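You operate a simulated robot arm through the tools that you are given. There is no shell and no other tool. Be economical: measure what you need, move in short steps, check, and stop when the job is done.

The job below is to be done with a simulated robot arm. You get a single attempt, and the scene is never put back.

## Task
Gauge both tiles on the shim board; roll the thicker to within 2 mm of the thinner.
Fine: the thinner stays as it is; use the hand roller; gauge and roller go back. Set down upright: orange thickness gauge, hand roller.

Only the result counts: the job must be done as asked and must still hold three seconds after the hand-in. Knocking over, shifting, dropping, spilling or breaking anything else fails it.

## Robot
A 7-joint arm with a two-finger parallel gripper, fixed in place. Base frame: the origin is at the foot of the arm, x ahead of it, y to its left, z up. Readings come in cm, degrees, newtons and seconds.
With the tool pointing down near the work surface it reaches from about 24 to 68 cm from the base axis. Its first joint turns from -66.0 to 66.0 degrees. Payload 2.4 kg.
Tool frame: the origin (TCP) lies between the finger pads and is the grasp point; the fingertips stand 3 cm ahead of it; z points along the fingers, y is the line along which they close. Largest opening 9.4 cm; finger width 2.8, thickness 1; the body of the gripper, 5 by 9.6 cm, starts 5.5 cm behind the TCP.
Orientation is that of the tool frame in the base frame, as a unit quaternion [x, y, z, w]. With the fingers straight down and closing along the base's y, the tool's x points along the base's -x, its y along +y and its z along -z.

## Interface
- The arm moves only by the tool jog_arm. Its argument "commands" is a list that holds one entry, the list of rows, each a list of 7 numbers: the shift along the tool's x, y, z in cm, then the turn, a rotation vector about the tool's x, y, z in degrees, then the closure, from 0 (fully open) to 1 (shut). In form: [[[tx, ty, tz, wx, wy, wz, claw], ...]]. A call has 1 to 20 rows; each row shifts and turns the commanded pose from where the row before left it, along the tool's axes as they then stand. A row lasts 0.2 s, in which the tool goes at most 5 cm and 8.6 degrees; a call with a longer step from one row to the next is refused whole, and so is a gripper value outside its range. A pose out of reach is approached as far as the arm can. The call stops where the force on the tool passes 70 N (or 10 N more than at its start, if that is more) or the arm is blocked; 0.2 s more then pass. The fingers move at their own pace (about 15.3 cm/s each) and stop on an object; they squeeze with about 40 N. The grip force told is the motor's: it shows also when the fingers shut on nothing. Time passes only in rows, and 0.2 s behind the last, so rows that do not move let the fingers close. It gives the time, the measured TCP pose, the force on the tool (base axes), the opening and the grip force at its end, in the units of the frame above (readings bear some noise), with the torque about the TCP (base axes, N m) and any sound that the robot's microphone picked up.
- Cameras (640 x 400 px; columns grow to the right, rows downward): "scene" is fixed at [5.7, 49.71, 144.26]; the picture's right is [-0.51, -0.86, 0.00], its down [-0.51, 0.30, -0.81] and it looks along [0.69, -0.41, -0.59] (base axes); focal length 336 px, centre (320, 200). "wrist" rides on the gripper at [7.6, 1.4, -10.3] in the tool frame; the picture's right is [-0.18, 0.98, 0.00], its down [-0.75, -0.14, -0.64] and it looks along [-0.63, -0.12, 0.77] (tool axes); focal length 243 px, centre (320, 200). There is no depth. A picture from a camera that has moved, and an enlarged one, comes with that camera's place and axes in the base frame and with its lens.
- get_image(camera): a new picture of that camera. It takes no simulated time.
- close_up(camera, box): a new picture of the part [left, top, right, bottom] of that camera's present view, enlarged. It takes no simulated time.
- hand_in(): hands the job in; it is judged then, once.

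Work in short steps. Places have to be worked out from the pictures, the camera data and where the tool is seen: move nearer, look again, correct. Check each grasp and each placing, and mend what went wrong. You have 120 turns and 84 pictures in all, those below and enlarged ones among them. Open the gripper and draw the arm clear of the work before you hand the job in, unless the task says otherwise; then end with one line.

The tools are called after "Request:" as name(argument=value, ...) on one line, values as JSON. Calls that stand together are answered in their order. jog_arm: Moves the arm, as the interface text tells. Its arguments: {"type":"object","properties":{"commands":{"type":"array"}},"required":["commands"]} The other tools are called the same way: get_image (camera) takes a picture; close_up (camera, box) takes an enlarged picture of a part of a camera's view; hand_in () hands the job in.

At the start:

```text
time_s: 0.0
ee_pos: [33.02, 6.97, 116.17]
ee_rot: [0.0, 1.0, 0.0, 0.001]
force: [-0.2, 0.1, 0.5]
torque: [0.0, 0.02, 0.01]
opening: 9.4
grasp_force: 0.0
```

scene: 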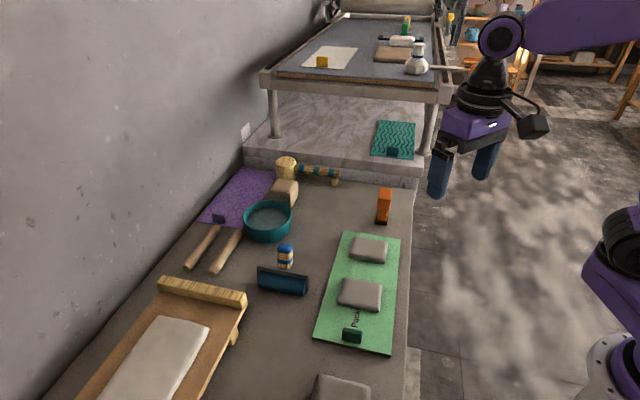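
wrist: 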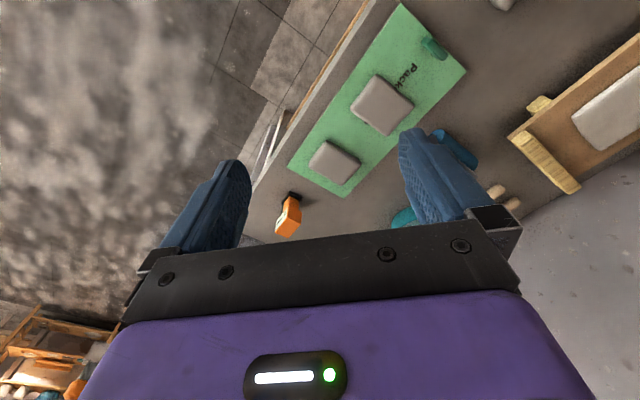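

The green board with two tiles, an orange gauge and a blue roller are in view; I take enlarged looks to locate them and understand what they are.

Request:
close_up(camera="scene", box=[300, 180, 440, 360])

Request:
close_up(camera="scene", box=[180, 150, 350, 310])

Request:
close_up(camera="wrist", box=[250, 0, 560, 250])

```text
2.22 times, centred on (370, 270) of scene
camera zoom: at [5.7, 49.71, 144.26], right [-0.51, -0.86, 0.0], down [-0.51, 0.3, -0.81], along [0.69, -0.41, -0.59], focal length 747 px, centre (209, 44)
```

zoom: 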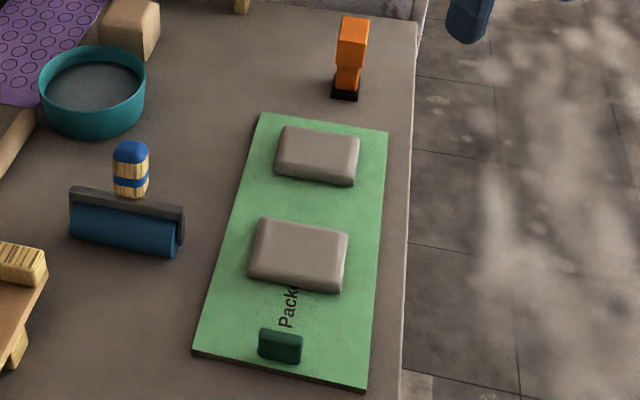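

```text
2.50 times, centred on (265, 230) of scene
camera zoom: at [5.7, 49.71, 144.26], right [-0.51, -0.86, 0.0], down [-0.51, 0.3, -0.81], along [0.69, -0.41, -0.59], focal length 840 px, centre (458, 125)
```

zoom: 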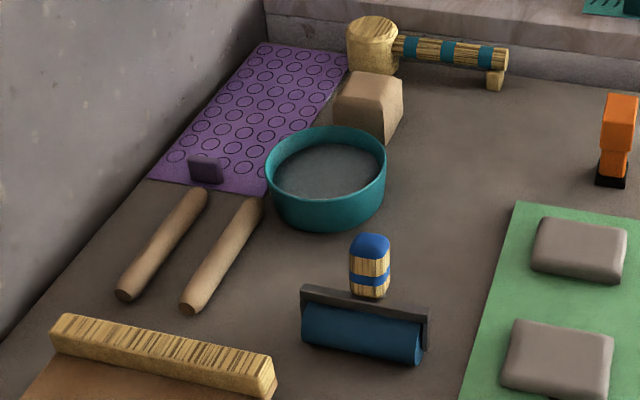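

```text
1.60 times, centred on (405, 125) of wrist
camera zoom: at [25.47, 8.44, 126.57], right [0.18, 0.98, 0.0], down [0.75, -0.14, 0.64], along [0.63, -0.12, -0.77], focal length 388 px, centre (184, 320)
```

zoom: 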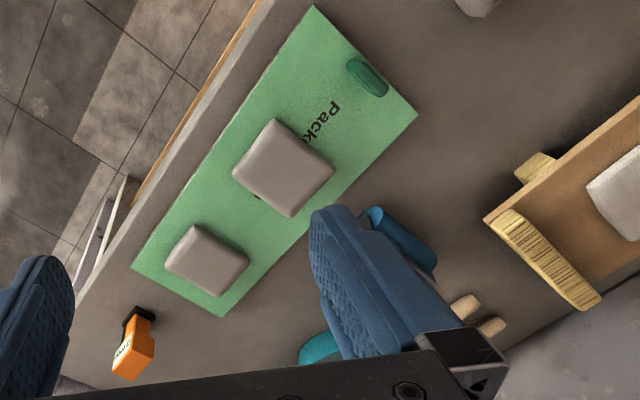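

Triangulating the two views gives a table top at z≈77.4. I put the gauge at about (63.7, -6.6), the tiles at (55.7, 4.5) and (44.6, 15.5), and the roller near (56, 30). I move closer to look.

Request:
jog_arm(commands=[[[-3, -1.6, 1.0, 0, 0, 0, 0], [-3, -1.6, 1.0, 0, 0, 0, 0], [-3, -1.6, 1.0, 0, 0, 0, 0], [-3, -1.6, 1.0, 0, 0, 0, 0], [-3, -1.6, 1.0, 0, 0, 0, 0], [-3, -1.6, 1.0, 0, 0, 0, 0]]])

Request:
get_image(camera="wrist")

```text
time_s: 1.4
ee_pos: [51.06, -2.73, 110.07]
ee_rot: [0.0, 1.0, 0.0, 0.0]
force: [0.7, -0.5, 0.3]
torque: [0.01, -0.01, 0.01]
opening: 9.4
grasp_force: 0.1
```

```text
78 pictures are left
camera wrist: at [43.51, -1.22, 120.4], right [0.18, 0.98, 0.0], down [0.75, -0.14, 0.64], along [0.63, -0.12, -0.77], focal length 243 px, centre (320, 200)
```

wrist: 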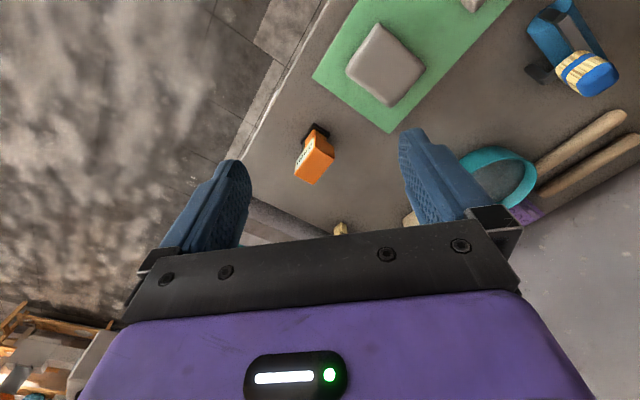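

Gauge is in view between the fingers; enlarging gauge and roller for shape and orientation.

Request:
close_up(camera="wrist", box=[270, 100, 370, 200])

Request:
close_up(camera="wrist", box=[500, 0, 640, 110])

Request:
close_up(camera="scene", box=[365, 180, 405, 230])

```text
4.00 times, centred on (320, 150) of wrist
camera zoom: at [43.51, -1.22, 120.4], right [0.18, 0.98, 0.0], down [0.75, -0.14, 0.64], along [0.63, -0.12, -0.77], focal length 970 px, centre (320, 400)
```

zoom: 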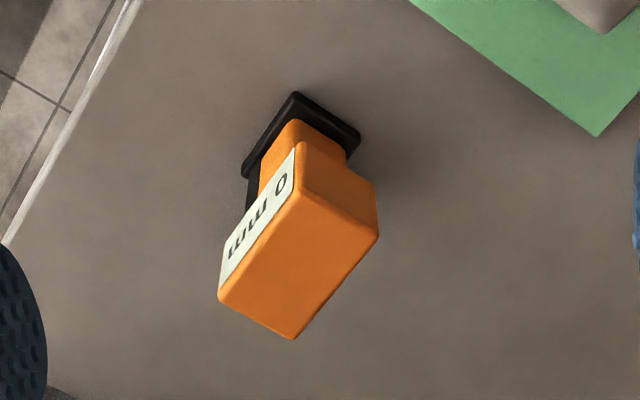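

```text
3.64 times, centred on (570, 55) of wrist
camera zoom: at [43.51, -1.22, 120.4], right [0.18, 0.98, 0.0], down [0.75, -0.14, 0.64], along [0.63, -0.12, -0.77], focal length 882 px, centre (-589, 727)
```

zoom: 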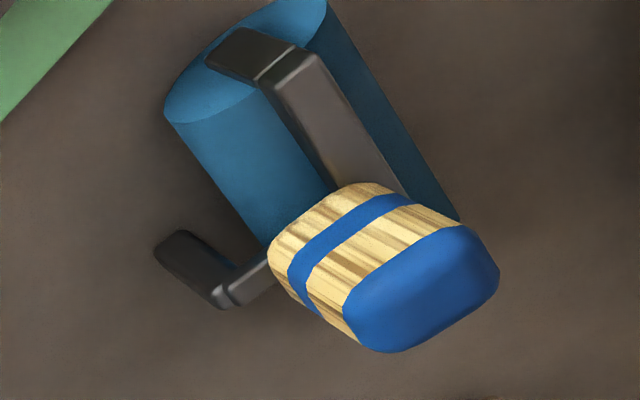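

```text
8.00 times, centred on (385, 205) of scene
camera zoom: at [5.7, 49.71, 144.26], right [-0.51, -0.86, 0.0], down [-0.51, 0.3, -0.81], along [0.69, -0.41, -0.59], focal length 2688 px, centre (-200, 160)
```

zoom: 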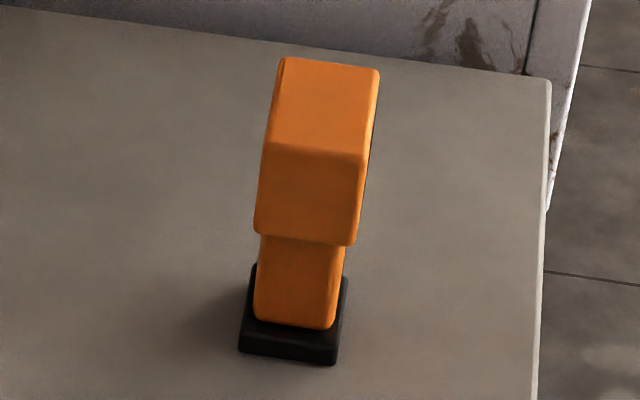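

The gauge top is at about (63, -5.8, 88.8). Its section is 3.4 x 5.7 cm, turned 45°, and the display faces (-x,-y). I yaw the tool 45° so the fingers close on the 5.7 cm ends and the camera faces the display, then hover above.

Request:
jog_arm(commands=[[[0, 0, 0, 0, 0, -7.5, 0], [0, 0, 0, 0, 0, -7.5, 0], [0, 0, 0, 0, 0, -7.5, 0], [0, 0, 0, 0, 0, -7.5, 0], [0, 0, 0, 0, 0, -7.5, 0], [0, 0, 0, 0, 0, -7.5, 0], [-1.55, -2.635, 2.5, 0, 0, 0, 0], [-1.55, -2.635, 2.5, 0, 0, 0, 0], [-1.55, -2.635, 2.5, 0, 0, 0, 0], [-1.55, -2.635, 2.5, 0, 0, 0, 0], [0, 0, 0, 0, 0, 0, 0]]])

Request:
get_image(camera="wrist")

```text
time_s: 3.8
ee_pos: [63.04, -5.86, 100.14]
ee_rot: [-0.382, 0.924, 0.001, 0.0]
force: [0.1, 0.2, 0.3]
torque: [0.0, 0.01, -0.02]
opening: 9.37
grasp_force: 0.0
```

```text
74 pictures are left
camera wrist: at [56.65, -10.12, 110.51], right [-0.57, 0.82, 0.0], down [0.63, 0.43, 0.64], along [0.53, 0.36, -0.77], focal length 243 px, centre (320, 200)
```

wrist: 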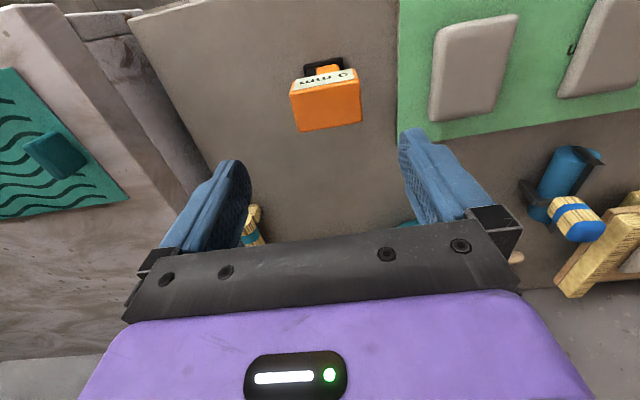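

The top centre now reads about (62.4, -5.6). I correct the offset, lower to just above the gauge and check.

Request:
jog_arm(commands=[[[0.2, 0.5, 2, 0, 0, 0, 0], [0, 0, 3, 0, 0, 0, 0], [0, 0, 2.5, 0, 0, 0, 0], [0, 0, 0, 0, 0, 0, 0]]])

Request:
get_image(camera="wrist")

Request:
get_image(camera="scene")

```text
time_s: 4.8
ee_pos: [62.4, -5.51, 92.66]
ee_rot: [-0.383, 0.924, 0.0, 0.0]
force: [0.0, 0.1, 0.4]
torque: [0.02, 0.02, 0.01]
opening: 9.38
grasp_force: 0.1
```

```text
73 pictures are left
camera wrist: at [55.98, -9.78, 102.97], right [-0.56, 0.83, 0.0], down [0.63, 0.43, 0.64], along [0.53, 0.36, -0.77], focal length 243 px, centre (320, 200)
```

wrist: 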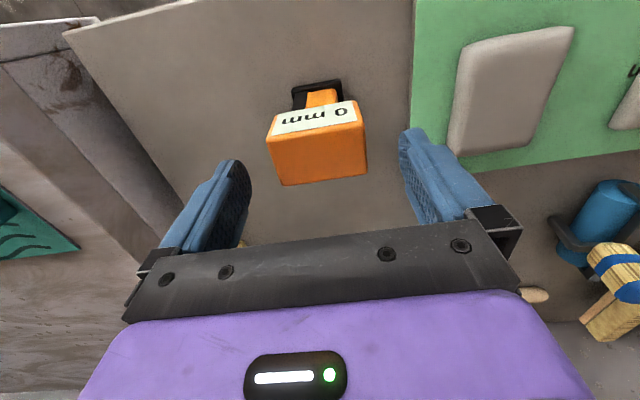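

```text
72 pictures are left
```

scene: 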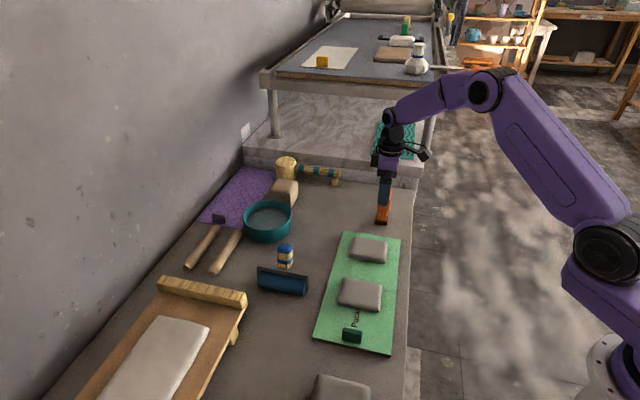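

The gauge is centred between the fingers. I lower to z≈86 and close on the ends of the upper block.

Request:
jog_arm(commands=[[[0, 0, 2.5, 0, 0, 0, 0], [0, 0, 2.5, 0, 0, 0, 0], [0, 0, 1.6, 0, 0, 0, 0], [0, 0, 0, 0, 0, 0, 0], [0, 0, 0, 0, 0, 0, 1], [0, 0, 0, 0, 0, 0, 1], [0, 0, 0, 0, 0, 0, 1]]])

Request:
get_image(camera="wrist")

```text
time_s: 6.4
ee_pos: [62.38, -5.45, 86.03]
ee_rot: [-0.383, 0.924, 0.0, 0.0]
force: [0.2, 0.0, 0.3]
torque: [0.02, -0.03, -0.04]
opening: 6.16
grasp_force: 39.9
```

```text
71 pictures are left
camera wrist: at [55.96, -9.69, 96.42], right [-0.56, 0.83, 0.0], down [0.63, 0.43, 0.64], along [0.53, 0.36, -0.77], focal length 243 px, centre (320, 200)
```

wrist: 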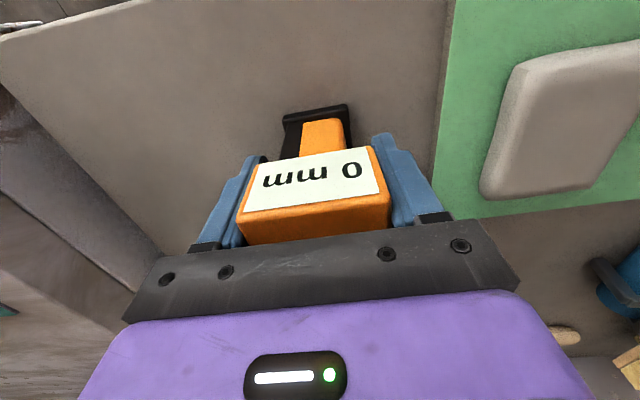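

Gripped at 6.16 cm; the home pose is TCP (62.4, -5.45, 86.03). I lift it and carry it over the far tile.

Request:
jog_arm(commands=[[[0, 0, -2, 0, 0, 0, 1], [0, 0, -3, 0, 0, 0, 1], [0, 0, -2, 0, 0, 0, 1], [-0.6, 2.94, 0, 0, 0, 0, 1], [-0.6, 2.94, 0, 0, 0, 0, 1], [-0.6, 2.94, 0, 0, 0, 0, 1], [-0.5, 2.94, 0, 0, 0, 0, 1], [0, 0, 0, 0, 0, 0, 1], [0, 0, 0, 0, 0, 0, 1]]])

Request:
get_image(camera="wrist")

Request:
close_up(camera="scene", box=[300, 180, 440, 360])

```text
time_s: 8.4
ee_pos: [55.7, 4.38, 92.91]
ee_rot: [-0.383, 0.924, 0.0, 0.0]
force: [0.2, 0.1, -0.9]
torque: [0.0, 0.0, -0.01]
opening: 6.15
grasp_force: 40.4
```

```text
70 pictures are left
camera wrist: at [49.35, 0.18, 103.41], right [-0.56, 0.83, 0.0], down [0.63, 0.43, 0.64], along [0.53, 0.36, -0.77], focal length 243 px, centre (320, 200)
```

wrist: 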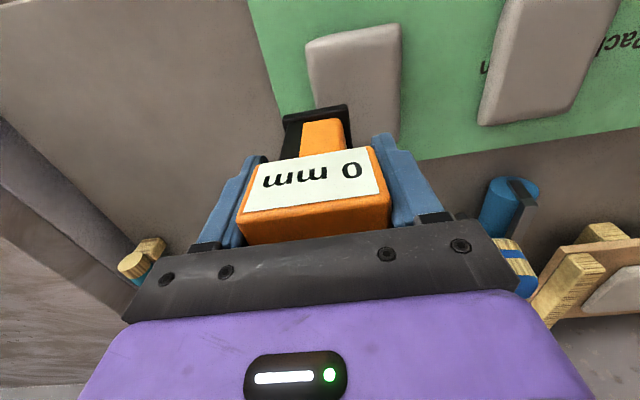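

```text
2.22 times, centred on (370, 270) of scene
camera zoom: at [5.7, 49.71, 144.26], right [-0.51, -0.86, 0.0], down [-0.51, 0.3, -0.81], along [0.69, -0.41, -0.59], focal length 747 px, centre (209, 44)
```

zoom: 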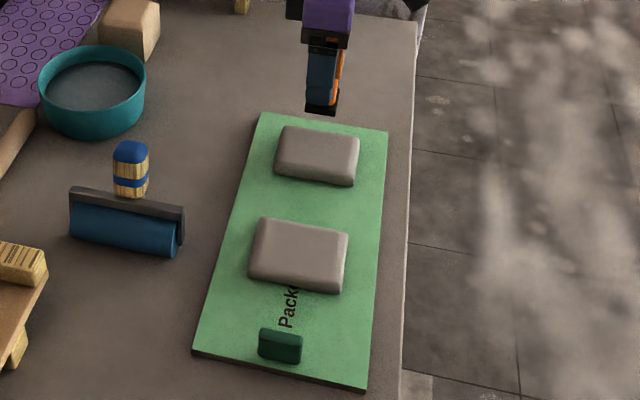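

Cross-checking against the gauge foot, the scene rays are biased by a couple of cm. The wrist views put the far tile near (52.7, 6.7), so I shift there and compare in the scene view.

Request:
jog_arm(commands=[[[0.2, 1.8, 0, 0, 0, 0, 1], [0.15, 1.8, 0, 0, 0, 0, 1], [0, 0, 1.5, 0, 0, 0, 1], [0, 0, 0, 0, 0, 0, 1]]])

Request:
get_image(camera="wrist")

Request:
close_up(camera="scene", box=[330, 190, 410, 270])

```text
time_s: 9.4
ee_pos: [52.7, 6.87, 91.64]
ee_rot: [-0.383, 0.924, 0.001, 0.0]
force: [0.6, -0.8, -0.9]
torque: [0.02, -0.01, -0.01]
opening: 6.13
grasp_force: 39.5
```

```text
68 pictures are left
camera wrist: at [46.4, 2.59, 102.0], right [-0.56, 0.83, 0.0], down [0.63, 0.43, 0.64], along [0.53, 0.36, -0.77], focal length 243 px, centre (320, 200)
```

wrist: 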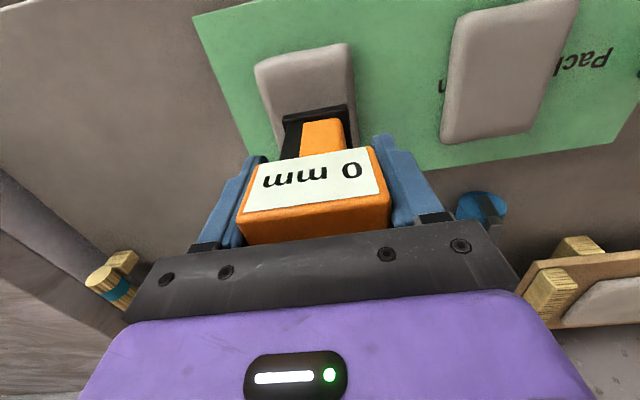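

```text
5.00 times, centred on (370, 230) of scene
camera zoom: at [5.7, 49.71, 144.26], right [-0.51, -0.86, 0.0], down [-0.51, 0.3, -0.81], along [0.69, -0.41, -0.59], focal length 1680 px, centre (70, 50)
```

zoom: 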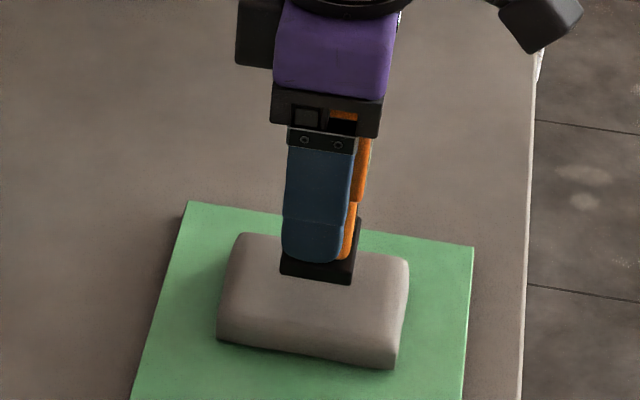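

The foot hangs over the tile's middle with a few cm of gap. I lower cautiously.

Request:
jog_arm(commands=[[[0, 0, 0.5, 0, 0, 0, 1], [0, 0, 0.5, 0, 0, 0, 1], [0, 0, 0.3, 0, 0, 0, 1], [0, 0, 0, 0, 0, 0, 1]]])

Request:
close_up(camera="scene", box=[330, 190, 410, 270])

Request:
close_up(camera="wrist", box=[220, 20, 420, 200])

```text
time_s: 10.4
ee_pos: [53.05, 6.81, 90.29]
ee_rot: [-0.383, 0.924, 0.001, 0.0]
force: [-0.6, -0.2, -0.1]
torque: [0.01, 0.04, -0.01]
opening: 6.15
grasp_force: 39.9
```

```text
5.00 times, centred on (370, 230) of scene
camera zoom: at [5.7, 49.71, 144.26], right [-0.51, -0.86, 0.0], down [-0.51, 0.3, -0.81], along [0.69, -0.41, -0.59], focal length 1680 px, centre (70, 50)
```

zoom: 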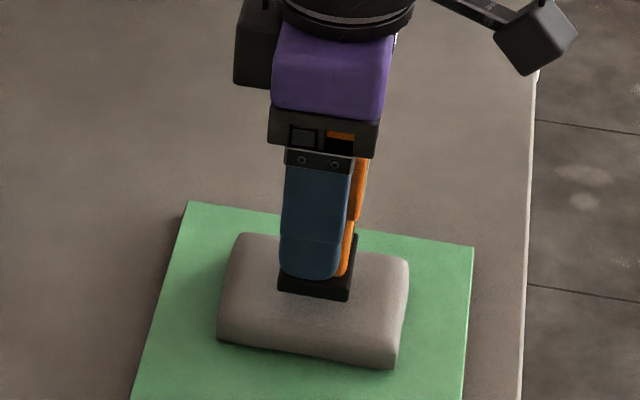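

```text
2.22 times, centred on (320, 110) of wrist
camera zoom: at [46.54, 2.5, 100.69], right [-0.56, 0.83, 0.0], down [0.63, 0.43, 0.64], along [0.53, 0.36, -0.77], focal length 539 px, centre (320, 400)
```

zoom: 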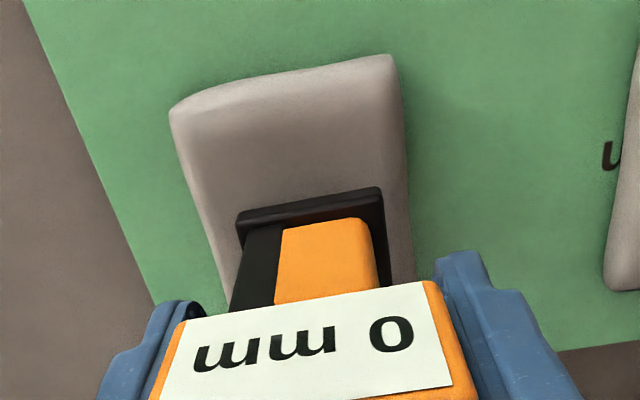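

Still clear with no force; I continue in small steps.

Request:
jog_arm(commands=[[[0, 0, 0.3, 0, 0, 0, 1], [0, 0, 0.2, 0, 0, 0, 1], [0, 0, 0, 0, 0, 0, 1]]])

Request:
close_up(camera="scene", box=[340, 210, 400, 270])

```text
time_s: 11.2
ee_pos: [52.92, 6.75, 89.65]
ee_rot: [-0.383, 0.924, 0.001, 0.0]
force: [-0.9, 0.8, -1.2]
torque: [0.01, -0.03, 0.01]
opening: 6.14
grasp_force: 40.2
```

```text
6.67 times, centred on (370, 240) of scene
camera zoom: at [5.7, 49.71, 144.26], right [-0.51, -0.86, 0.0], down [-0.51, 0.3, -0.81], along [0.69, -0.41, -0.59], focal length 2240 px, centre (-13, -67)
```

zoom: 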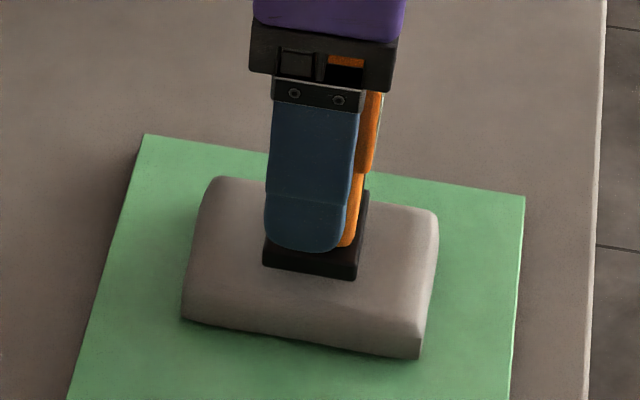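

Contact looks near; one more small step with a force check.

Request:
jog_arm(commands=[[[0, 0, 0.15, 0, 0, 0, 1], [0, 0, 0.1, 0, 0, 0, 1], [0, 0, 0, 0, 0, 0, 1]]])

```text
time_s: 12.0
ee_pos: [52.93, 6.82, 89.46]
ee_rot: [-0.382, 0.924, 0.0, 0.0]
force: [-0.6, -0.6, -1.3]
torque: [-0.02, 0.03, 0.01]
opening: 6.18
grasp_force: 39.3
```

No contact yet; another step.

Request:
jog_arm(commands=[[[0, 0, 0.15, 0, 0, 0, 1], [0, 0, 0.1, 0, 0, 0, 1], [0, 0, 0, 0, 0, 0, 1]]])

Request:
close_up(camera="scene", box=[340, 210, 400, 270])

```text
time_s: 12.8
ee_pos: [53.05, 6.67, 89.2]
ee_rot: [-0.382, 0.924, 0.0, 0.0]
force: [-0.3, 0.4, -1.4]
torque: [0.05, 0.0, 0.0]
opening: 6.11
grasp_force: 39.5
```

```text
6.67 times, centred on (370, 240) of scene
camera zoom: at [5.7, 49.71, 144.26], right [-0.51, -0.86, 0.0], down [-0.51, 0.3, -0.81], along [0.69, -0.41, -0.59], focal length 2240 px, centre (-13, -67)
```

zoom: 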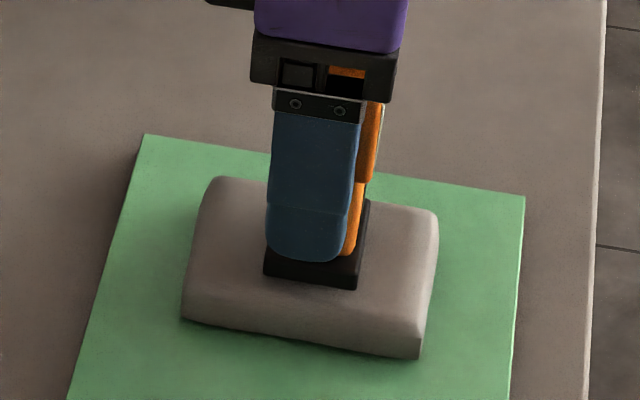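

Still free; continuing down.

Request:
jog_arm(commands=[[[0, 0, 0.15, 0, 0, 0, 1], [0, 0, 0.1, 0, 0, 0, 1], [0, 0, 0, 0, 0, 0, 1]]])

Request:
close_up(camera="wrist", box=[220, 20, 420, 200])

```text
time_s: 13.6
ee_pos: [52.98, 6.67, 88.92]
ee_rot: [-0.383, 0.924, 0.0, 0.0]
force: [0.4, -0.2, -1.2]
torque: [0.01, 0.03, 0.01]
opening: 6.17
grasp_force: 40.5
```

```text
2.22 times, centred on (320, 110) of wrist
camera zoom: at [46.51, 2.44, 99.35], right [-0.56, 0.83, 0.0], down [0.63, 0.43, 0.64], along [0.53, 0.36, -0.77], focal length 539 px, centre (320, 400)
```

zoom: 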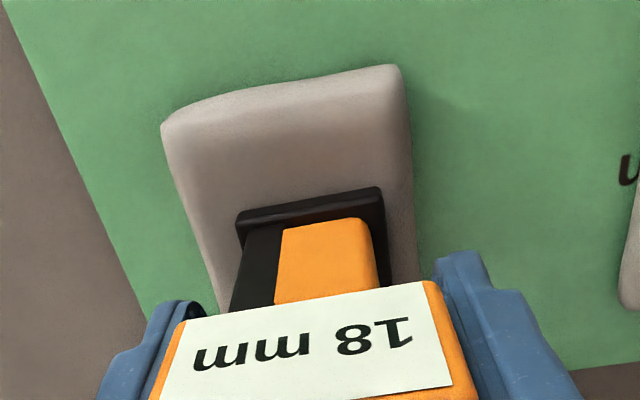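

The gauge reads 18 mm on the far tile, contactlessly. I lift and go to the near tile at about (42.7, 16.9).

Request:
jog_arm(commands=[[[0, 0, -1.5, 0, 0, 0, 1], [0, 0, -1.5, 0, 0, 0, 1], [0, 2.9, 0, 0, 0, 0, 1], [0, 2.9, 0, 0, 0, 0, 1], [0, 2.9, 0, 0, 0, 0, 1], [0, 2.9, 0, 0, 0, 0, 1], [0, 2.8, 0, 0, 0, 0, 1], [0, 0, 0, 0, 0, 0, 1]]])

Request:
get_image(camera="wrist")

Request:
close_up(camera="scene", box=[320, 220, 420, 340])

```text
time_s: 15.4
ee_pos: [42.68, 16.86, 92.11]
ee_rot: [-0.383, 0.924, 0.0, 0.0]
force: [0.6, 0.2, -1.1]
torque: [0.0, 0.01, 0.0]
opening: 6.15
grasp_force: 40.3
```

```text
61 pictures are left
camera wrist: at [36.31, 12.63, 102.47], right [-0.56, 0.83, 0.0], down [0.63, 0.43, 0.64], along [0.53, 0.36, -0.77], focal length 243 px, centre (320, 200)
```

wrist: 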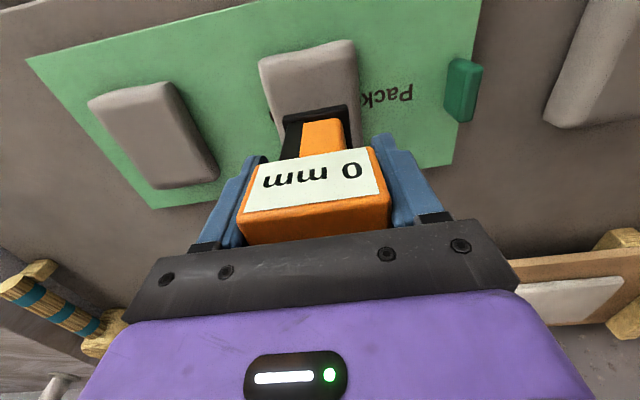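

```text
3.33 times, centred on (370, 280) of scene
camera zoom: at [5.7, 49.71, 144.26], right [-0.51, -0.86, 0.0], down [-0.51, 0.3, -0.81], along [0.69, -0.41, -0.59], focal length 1120 px, centre (153, -67)
```

zoom: 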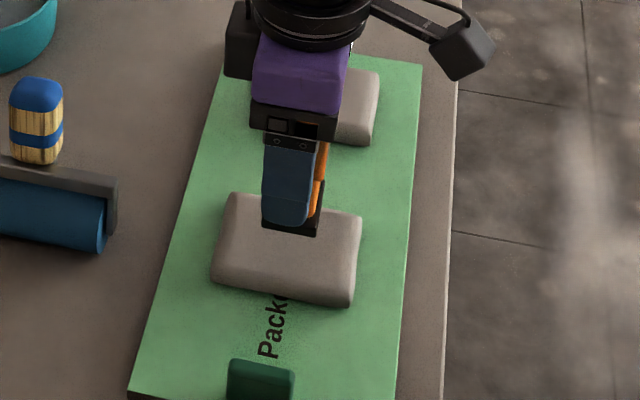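

Aligned over the near tile. I lower in steps, watching force and display.

Request:
jog_arm(commands=[[[0, 0, 0.5, 0, 0, 0, 1], [0, 0, 0.5, 0, 0, 0, 1], [0, 0, 0.3, 0, 0, 0, 1], [0, 0, 0, 0, 0, 0, 1]]])

Request:
close_up(camera="wrist", box=[220, 20, 420, 200])

Request:
close_up(camera="scene", box=[330, 240, 390, 320])

```text
time_s: 16.4
ee_pos: [42.84, 16.96, 90.83]
ee_rot: [-0.383, 0.924, -0.001, 0.0]
force: [-0.1, 0.2, -0.6]
torque: [-0.03, -0.01, -0.02]
opening: 6.16
grasp_force: 40.1
```

```text
2.22 times, centred on (320, 110) of wrist
camera zoom: at [36.38, 12.62, 101.17], right [-0.56, 0.83, 0.0], down [0.63, 0.43, 0.64], along [0.53, 0.36, -0.77], focal length 539 px, centre (320, 400)
```

zoom: 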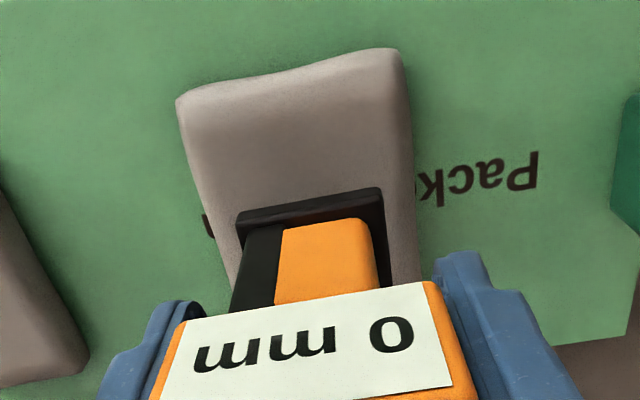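

```text
5.00 times, centred on (360, 280) of scene
camera zoom: at [5.7, 49.71, 144.26], right [-0.51, -0.86, 0.0], down [-0.51, 0.3, -0.81], along [0.69, -0.41, -0.59], focal length 1680 px, centre (120, -200)
```

zoom: 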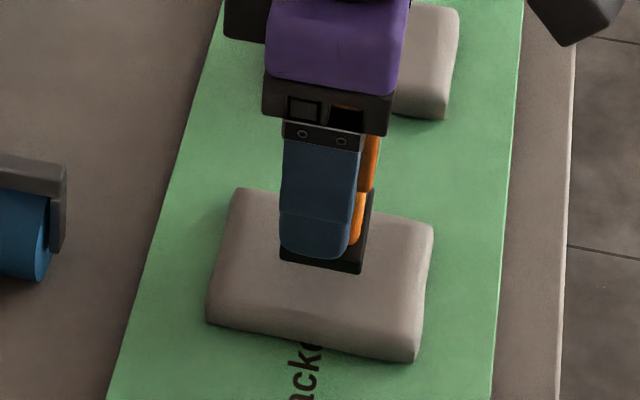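

Still above; two more small steps.

Request:
jog_arm(commands=[[[0, 0, 0.25, 0, 0, 0, 1], [0, 0, 0.25, 0, 0, 0, 1], [0, 0, 0, 0, 0, 0, 1]]])

Request:
close_up(camera="wrist", box=[220, 20, 420, 200])

```text
time_s: 17.2
ee_pos: [42.86, 16.91, 90.21]
ee_rot: [-0.383, 0.924, 0.0, 0.001]
force: [0.1, 0.1, -1.0]
torque: [0.02, -0.02, 0.01]
opening: 6.15
grasp_force: 39.5
```

```text
2.22 times, centred on (320, 110) of wrist
camera zoom: at [36.37, 12.64, 100.6], right [-0.56, 0.83, 0.0], down [0.63, 0.43, 0.64], along [0.53, 0.36, -0.77], focal length 539 px, centre (320, 400)
```

zoom: 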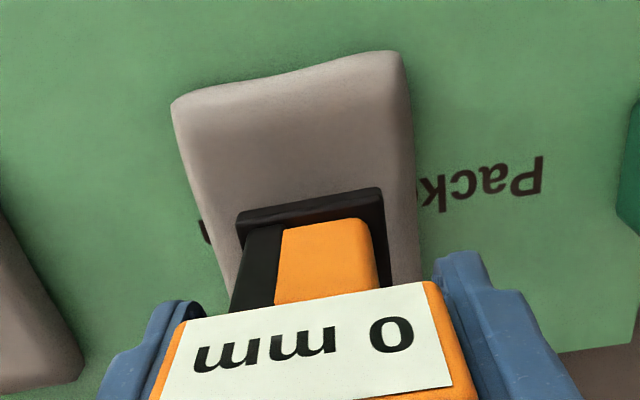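

Request:
jog_arm(commands=[[[0, 0, 0.2, 0, 0, 0, 1], [0, 0, 0.2, 0, 0, 0, 1], [0, 0, 0, 0, 0, 0, 1]]])

Request:
close_up(camera="wrist", box=[220, 20, 420, 200])

```text
time_s: 18.0
ee_pos: [42.79, 16.95, 89.86]
ee_rot: [-0.382, 0.924, -0.001, 0.0]
force: [-0.6, 0.4, -0.6]
torque: [0.01, 0.0, -0.05]
opening: 6.15
grasp_force: 40.1
```

```text
2.22 times, centred on (320, 110) of wrist
camera zoom: at [36.43, 12.63, 100.21], right [-0.56, 0.83, 0.0], down [0.63, 0.43, 0.64], along [0.53, 0.36, -0.77], focal length 539 px, centre (320, 400)
```

zoom: 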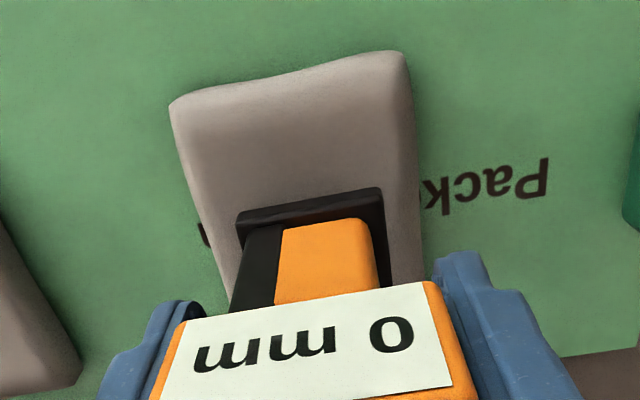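

Still zero at TCP 89.86; stepping on.

Request:
jog_arm(commands=[[[0, 0, 0.15, 0, 0, 0, 1], [0, 0, 0.1, 0, 0, 0, 1], [0, 0, 0, 0, 0, 0, 1]]])

Request:
close_up(camera="wrist", box=[220, 20, 420, 200])

```text
time_s: 18.8
ee_pos: [42.89, 16.87, 89.47]
ee_rot: [-0.383, 0.924, 0.0, 0.0]
force: [-0.7, 0.4, -0.7]
torque: [-0.01, -0.01, 0.01]
opening: 6.16
grasp_force: 39.7
```

```text
2.22 times, centred on (320, 110) of wrist
camera zoom: at [36.43, 12.57, 99.98], right [-0.56, 0.83, 0.0], down [0.63, 0.43, 0.64], along [0.53, 0.36, -0.77], focal length 539 px, centre (320, 400)
```

zoom: 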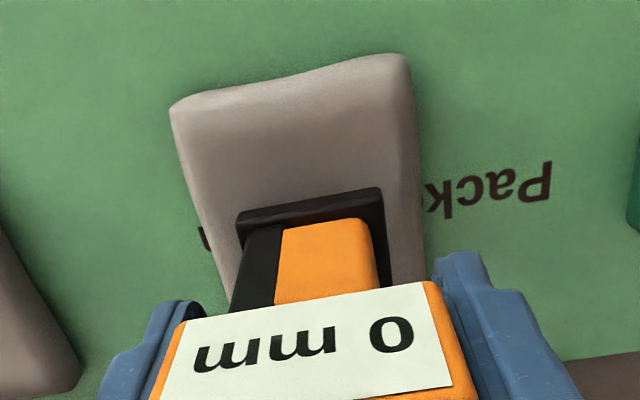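

Request:
jog_arm(commands=[[[0, 0, 0.1, 0, 0, 0, 1], [0, 0, 0.1, 0, 0, 0, 1], [0, 0, 0, 0, 0, 0, 1]]])

Request:
close_up(camera="wrist", box=[220, 20, 420, 200])

```text
time_s: 19.6
ee_pos: [42.69, 16.87, 89.45]
ee_rot: [-0.383, 0.924, -0.001, 0.001]
force: [0.4, 0.3, -0.9]
torque: [0.01, -0.01, 0.01]
opening: 6.15
grasp_force: 40.2
```

```text
2.22 times, centred on (320, 110) of wrist
camera zoom: at [36.44, 12.59, 99.71], right [-0.56, 0.83, 0.0], down [0.63, 0.43, 0.64], along [0.53, 0.36, -0.77], focal length 539 px, centre (320, 400)
```

zoom: 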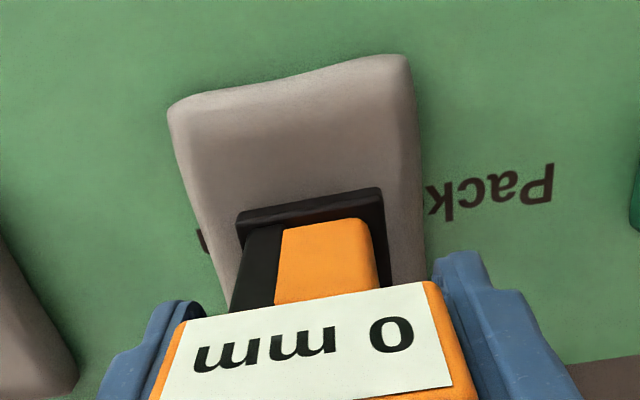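

Request:
jog_arm(commands=[[[0, 0, 0.1, 0, 0, 0, 1], [0, 0, 0.1, 0, 0, 0, 1], [0, 0, 0, 0, 0, 0, 1]]])

Request:
close_up(camera="wrist", box=[220, 20, 420, 200])

```text
time_s: 20.4
ee_pos: [42.9, 16.83, 89.16]
ee_rot: [-0.383, 0.924, 0.0, 0.0]
force: [0.1, -0.1, -1.1]
torque: [0.01, 0.04, 0.01]
opening: 6.17
grasp_force: 39.9
```

```text
2.22 times, centred on (320, 110) of wrist
camera zoom: at [36.38, 12.58, 99.54], right [-0.56, 0.83, 0.0], down [0.63, 0.43, 0.64], along [0.53, 0.36, -0.77], focal length 539 px, centre (320, 400)
```

zoom: 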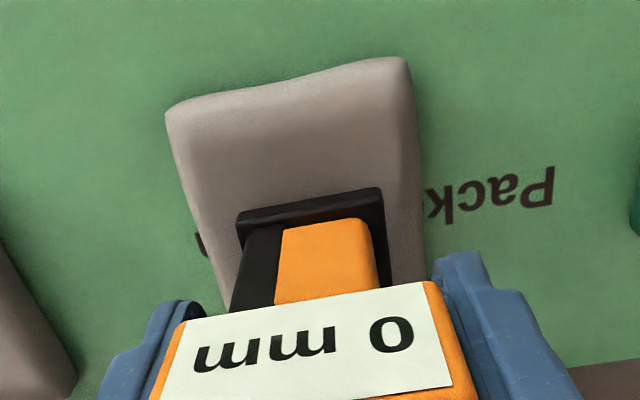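

Request:
jog_arm(commands=[[[0, 0, 0.15, 0, 0, 0, 1], [0, 0, 0.15, 0, 0, 0, 1], [0, 0, 0, 0, 0, 0, 1]]])

Request:
close_up(camera="wrist", box=[220, 20, 420, 200])

```text
time_s: 21.2
ee_pos: [42.68, 16.93, 88.93]
ee_rot: [-0.382, 0.924, 0.0, 0.0]
force: [0.1, -0.4, -0.9]
torque: [0.0, -0.01, 0.02]
opening: 6.13
grasp_force: 40.5
```

```text
2.22 times, centred on (320, 110) of wrist
camera zoom: at [36.37, 12.58, 99.25], right [-0.56, 0.83, 0.0], down [0.63, 0.43, 0.64], along [0.53, 0.36, -0.77], focal length 539 px, centre (320, 400)
```

zoom: 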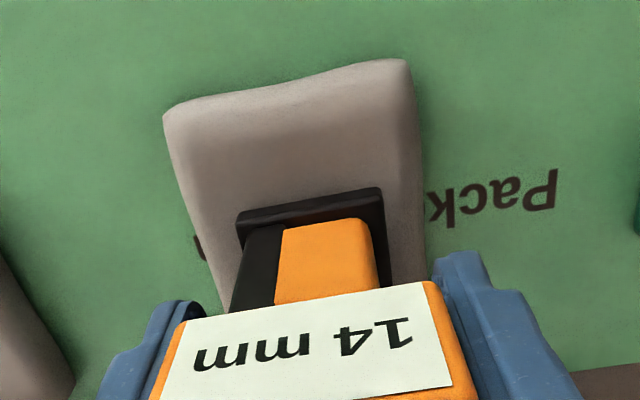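

The near tile reads 14 mm, so the far one (18 mm) is thicker and must come to about 14–15 mm. I lift and carry the gauge back along the exact reverse of my commanded moves.

Request:
jog_arm(commands=[[[0, 0, -2, 0, 0, 0, 1], [0, 0, -2, 0, 0, 0, 1], [0.195, -2.976, 0, 0, 0, 0, 1], [0.195, -2.976, 0, 0, 0, 0, 1], [0.195, -2.976, 0, 0, 0, 0, 1], [0.195, -2.976, 0, 0, 0, 0, 1], [0.195, -2.976, 0, 0, 0, 0, 1], [0.195, -2.976, 0, 0, 0, 0, 1], [0.195, -2.976, 0, 0, 0, 0, 1], [0.195, -2.976, 0, 0, 0, 0, 1], [0.195, -2.976, 0, 0, 0, 0, 1], [0.195, -2.976, 0, 0, 0, 0, 1], [0, 0, 0, 0, 0, 0, 1], [0, 0, 2, 0, 0, 0, 1], [0, 0, 2, 0, 0, 0, 1], [0, 0, 1.5, 0, 0, 0, 1], [0, 0, 0, 0, 0, 0, 1]]])

Request:
close_up(camera="scene", box=[350, 170, 430, 240])

```text
time_s: 24.8
ee_pos: [62.56, -5.64, 87.33]
ee_rot: [-0.383, 0.924, 0.0, 0.0]
force: [0.2, -0.5, -1.8]
torque: [0.02, 0.0, 0.01]
opening: 6.17
grasp_force: 39.8
```

```text
5.71 times, centred on (390, 205) of scene
camera zoom: at [5.7, 49.71, 144.26], right [-0.51, -0.86, 0.0], down [-0.51, 0.3, -0.81], along [0.69, -0.41, -0.59], focal length 1920 px, centre (-80, 171)
```

zoom: 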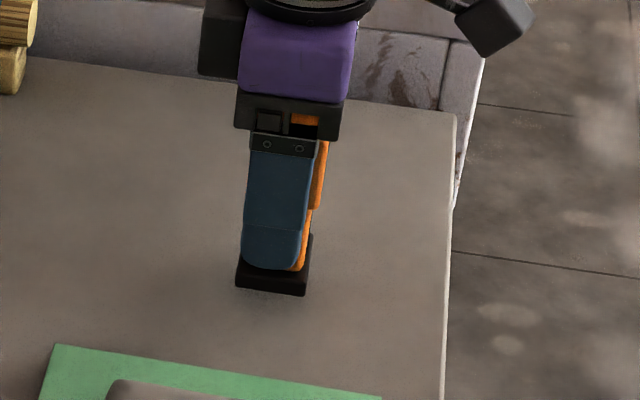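

It's about 1.3 cm above its old spot. I set it down the rest of the way and look at the force before opening.

Request:
jog_arm(commands=[[[0, 0, 0.6, 0, 0, 0, 1], [0, 0, 0.4, 0, 0, 0, 1], [0, 0, 0.25, 0, 0, 0, 1], [0, 0, 0, 0, 0, 0, 1]]])

```text
time_s: 25.8
ee_pos: [62.46, -5.48, 85.83]
ee_rot: [-0.383, 0.924, 0.0, 0.0]
force: [-0.2, -0.5, -0.6]
torque: [0.0, 0.03, -0.02]
opening: 6.14
grasp_force: 39.5
```

Request:
jog_arm(commands=[[[0, 0, 0.05, 0, 0, 0, 1], [0, 0, 0, 0, 0, 0, 1]]])

Request:
close_up(camera="scene", box=[350, 170, 430, 240])

```text
time_s: 26.4
ee_pos: [62.5, -5.58, 86.01]
ee_rot: [-0.382, 0.924, 0.0, 0.0]
force: [-0.2, 0.4, -1.2]
torque: [-0.01, -0.03, -0.02]
opening: 6.17
grasp_force: 40.1
```

```text
5.71 times, centred on (390, 205) of scene
camera zoom: at [5.7, 49.71, 144.26], right [-0.51, -0.86, 0.0], down [-0.51, 0.3, -0.81], along [0.69, -0.41, -0.59], focal length 1920 px, centre (-80, 171)
```

zoom: 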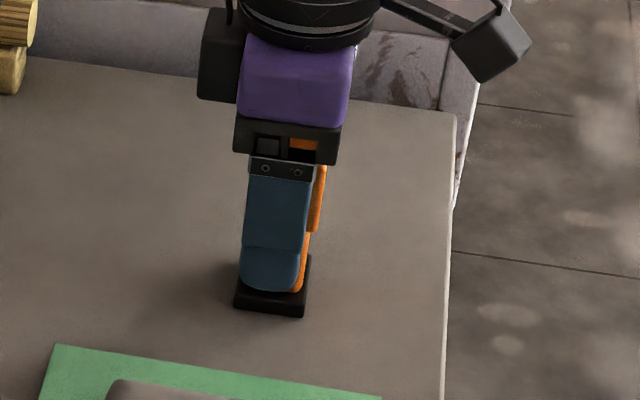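

Practically touching; two more tiny steps.

Request:
jog_arm(commands=[[[0, 0, 0.05, 0, 0, 0, 1], [0, 0, 0.05, 0, 0, 0, 1], [0, 0, 0, 0, 0, 0, 1]]])

```text
time_s: 27.2
ee_pos: [62.52, -5.59, 85.94]
ee_rot: [-0.382, 0.924, 0.0, 0.0]
force: [-2.1, 0.9, 6.4]
torque: [0.07, 0.17, -0.04]
opening: 6.16
grasp_force: 39.7
```

The foot is on the table (6 N upward), so I open and draw straight up.

Request:
jog_arm(commands=[[[0, 0, 0, 0, 0, 0, 0.3], [0, 0, 0, 0, 0, 0, 0], [0, 0, 0, 0, 0, 0, 0], [0, 0, -2, 0, 0, 0, 0], [0, 0, -4, 0, 0, 0, 0], [0, 0, -4, 0, 0, 0, 0], [0, 0, -4, 0, 0, 0, 0], [0, 0, 0, 0, 0, 0, 0]]])

Request:
get_image(camera="wrist")

```text
time_s: 29.0
ee_pos: [62.73, -5.59, 100.03]
ee_rot: [-0.383, 0.924, 0.0, -0.001]
force: [0.7, 0.5, -0.4]
torque: [0.0, -0.01, 0.02]
opening: 9.41
grasp_force: 0.0
```

```text
49 pictures are left
camera wrist: at [56.11, -9.9, 110.44], right [-0.56, 0.83, 0.0], down [0.63, 0.43, 0.64], along [0.53, 0.36, -0.77], focal length 243 px, centre (320, 200)
```

wrist: 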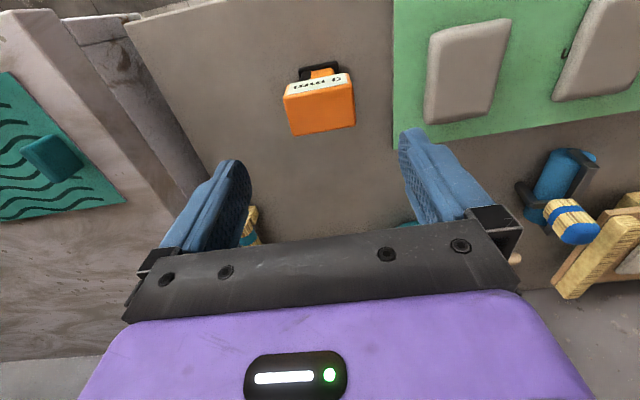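

Gauge stands at its place. Now I go toward the roller and look, keeping this yaw since the roller axle is parallel to the board's short side.

Request:
jog_arm(commands=[[[0, 0, -3, 0, 0, 0, 0], [0, 0, -3, 0, 0, 0, 0], [-1.1, 3.66, 0, 0, 0, 0, 0], [-1.1, 3.66, 0, 0, 0, 0, 0], [-1.1, 3.66, 0, 0, 0, 0, 0], [-1.1, 3.66, 0, 0, 0, 0, 0], [-1.1, 3.66, 0, 0, 0, 0, 0], [-1.1, 3.66, 0, 0, 0, 0, 0], [-1.1, 3.66, 0, 0, 0, 0, 0], [0, 0, 0, 0, 0, 0, 0]]])

Request:
get_image(camera="wrist")

```text
time_s: 31.2
ee_pos: [49.86, 17.88, 106.02]
ee_rot: [-0.383, 0.924, 0.0, 0.0]
force: [-0.1, 0.5, -0.3]
torque: [-0.01, 0.01, 0.01]
opening: 9.39
grasp_force: 0.1
```

```text
48 pictures are left
camera wrist: at [43.3, 13.56, 116.35], right [-0.56, 0.83, 0.0], down [0.63, 0.43, 0.64], along [0.53, 0.36, -0.77], focal length 243 px, centre (320, 200)
```

wrist: 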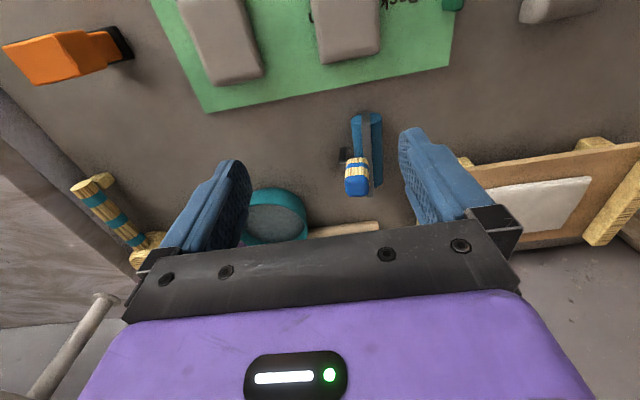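

Request:
close_up(camera="wrist", box=[310, 90, 410, 210])

Request:
close_up(camera="scene", box=[250, 235, 320, 300])

```text
3.33 times, centred on (360, 150) of wrist
camera zoom: at [43.3, 13.56, 116.35], right [-0.56, 0.83, 0.0], down [0.63, 0.43, 0.64], along [0.53, 0.36, -0.77], focal length 809 px, centre (187, 367)
```

zoom: 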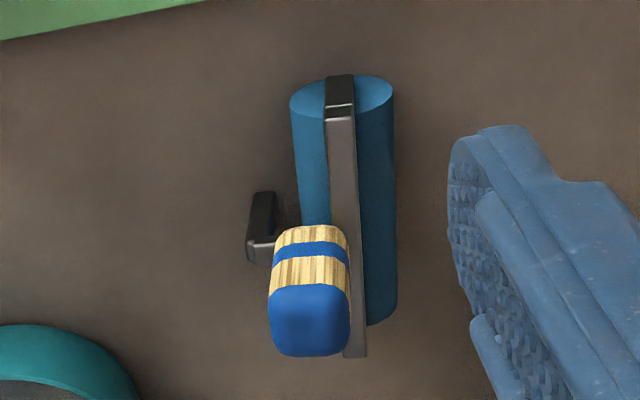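

```text
6.15 times, centred on (285, 268) of scene
camera zoom: at [5.7, 49.71, 144.26], right [-0.51, -0.86, 0.0], down [-0.51, 0.3, -0.81], along [0.69, -0.41, -0.59], focal length 2068 px, centre (535, -215)
```

zoom: 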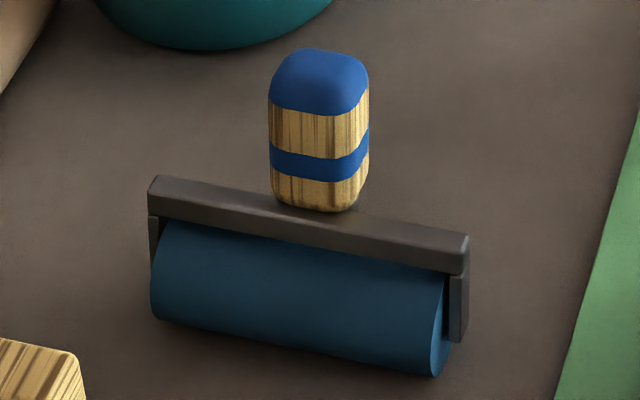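

The roller has a handle about 4.6 cm tall, with its top at about z≈88 and centred near (57.5, 29.6). It stands above a yoke with a small kickstand. I hover above it and check.

Request:
jog_arm(commands=[[[-2.7, 0.6, 0, 0, 0, 0, 0], [-2.7, 0.6, 0, 0, 0, 0, 0], [-2.7, 0.6, 0, 0, 0, 0, 0], [-2.7, 0.6, 0, 0, 0, 0, 0], [-2.8, 0.5, 0, 0, 0, 0, 0], [0, 0, 3, 0, 0, 0, 0], [0, 0, 3, 0, 0, 0, 0], [0, 0, 3, 0, 0, 0, 0], [0, 0, 0, 0, 0, 0, 0]]])

Request:
get_image(camera="wrist")

Request:
close_up(camera="scene", box=[240, 210, 340, 310])

```text
time_s: 33.2
ee_pos: [57.48, 29.74, 96.97]
ee_rot: [-0.382, 0.924, 0.0, 0.0]
force: [-0.2, 0.3, -1.3]
torque: [-0.01, 0.01, 0.02]
opening: 9.39
grasp_force: 0.0
```

```text
45 pictures are left
camera wrist: at [51.06, 25.41, 107.34], right [-0.56, 0.83, 0.0], down [0.63, 0.43, 0.64], along [0.53, 0.36, -0.77], focal length 243 px, centre (320, 200)
```

wrist: 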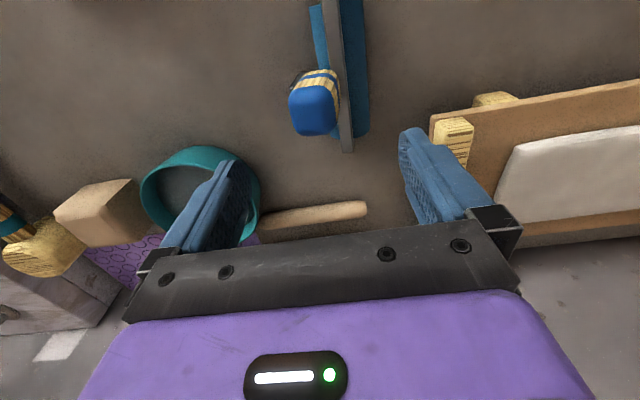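

```text
4.00 times, centred on (290, 260) of scene
camera zoom: at [5.7, 49.71, 144.26], right [-0.51, -0.86, 0.0], down [-0.51, 0.3, -0.81], along [0.69, -0.41, -0.59], focal length 1344 px, centre (440, -40)
```

zoom: 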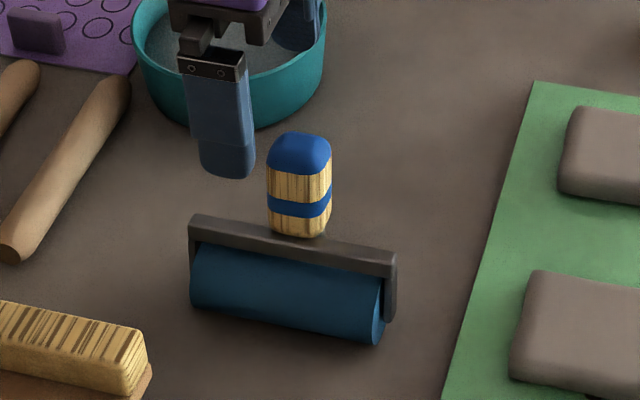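

Triangulating the two wrist views puts the handle top at (56.4, 28.4, 90.2). I correct and lower to just above.

Request:
jog_arm(commands=[[[1.7, -0.2, 0, 0, 0, 0, 0], [0, 0, 1.5, 0, 0, 0, 0], [0, 0, 1.5, 0, 0, 0, 0], [0, 0, 0, 0, 0, 0, 0]]])

Request:
get_image(camera="wrist")

Request:
close_up(camera="scene", box=[240, 210, 340, 310])

```text
time_s: 34.2
ee_pos: [56.38, 28.5, 94.15]
ee_rot: [-0.383, 0.924, -0.001, 0.0]
force: [0.2, -0.7, -0.3]
torque: [0.01, -0.01, 0.04]
opening: 9.4
grasp_force: 0.0
```

```text
43 pictures are left
camera wrist: at [49.88, 24.15, 104.47], right [-0.56, 0.83, 0.0], down [0.63, 0.43, 0.64], along [0.53, 0.36, -0.77], focal length 243 px, centre (320, 200)
```

wrist: 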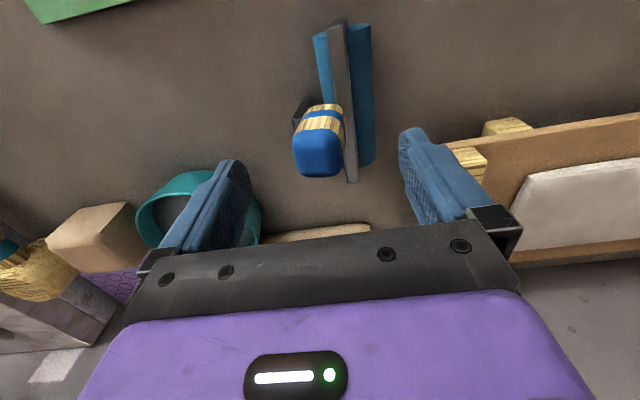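

```text
4.00 times, centred on (290, 260) of scene
camera zoom: at [5.7, 49.71, 144.26], right [-0.51, -0.86, 0.0], down [-0.51, 0.3, -0.81], along [0.69, -0.41, -0.59], focal length 1344 px, centre (440, -40)
```

zoom: 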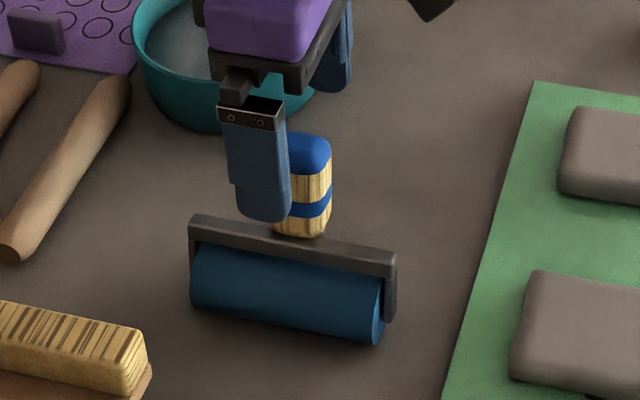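

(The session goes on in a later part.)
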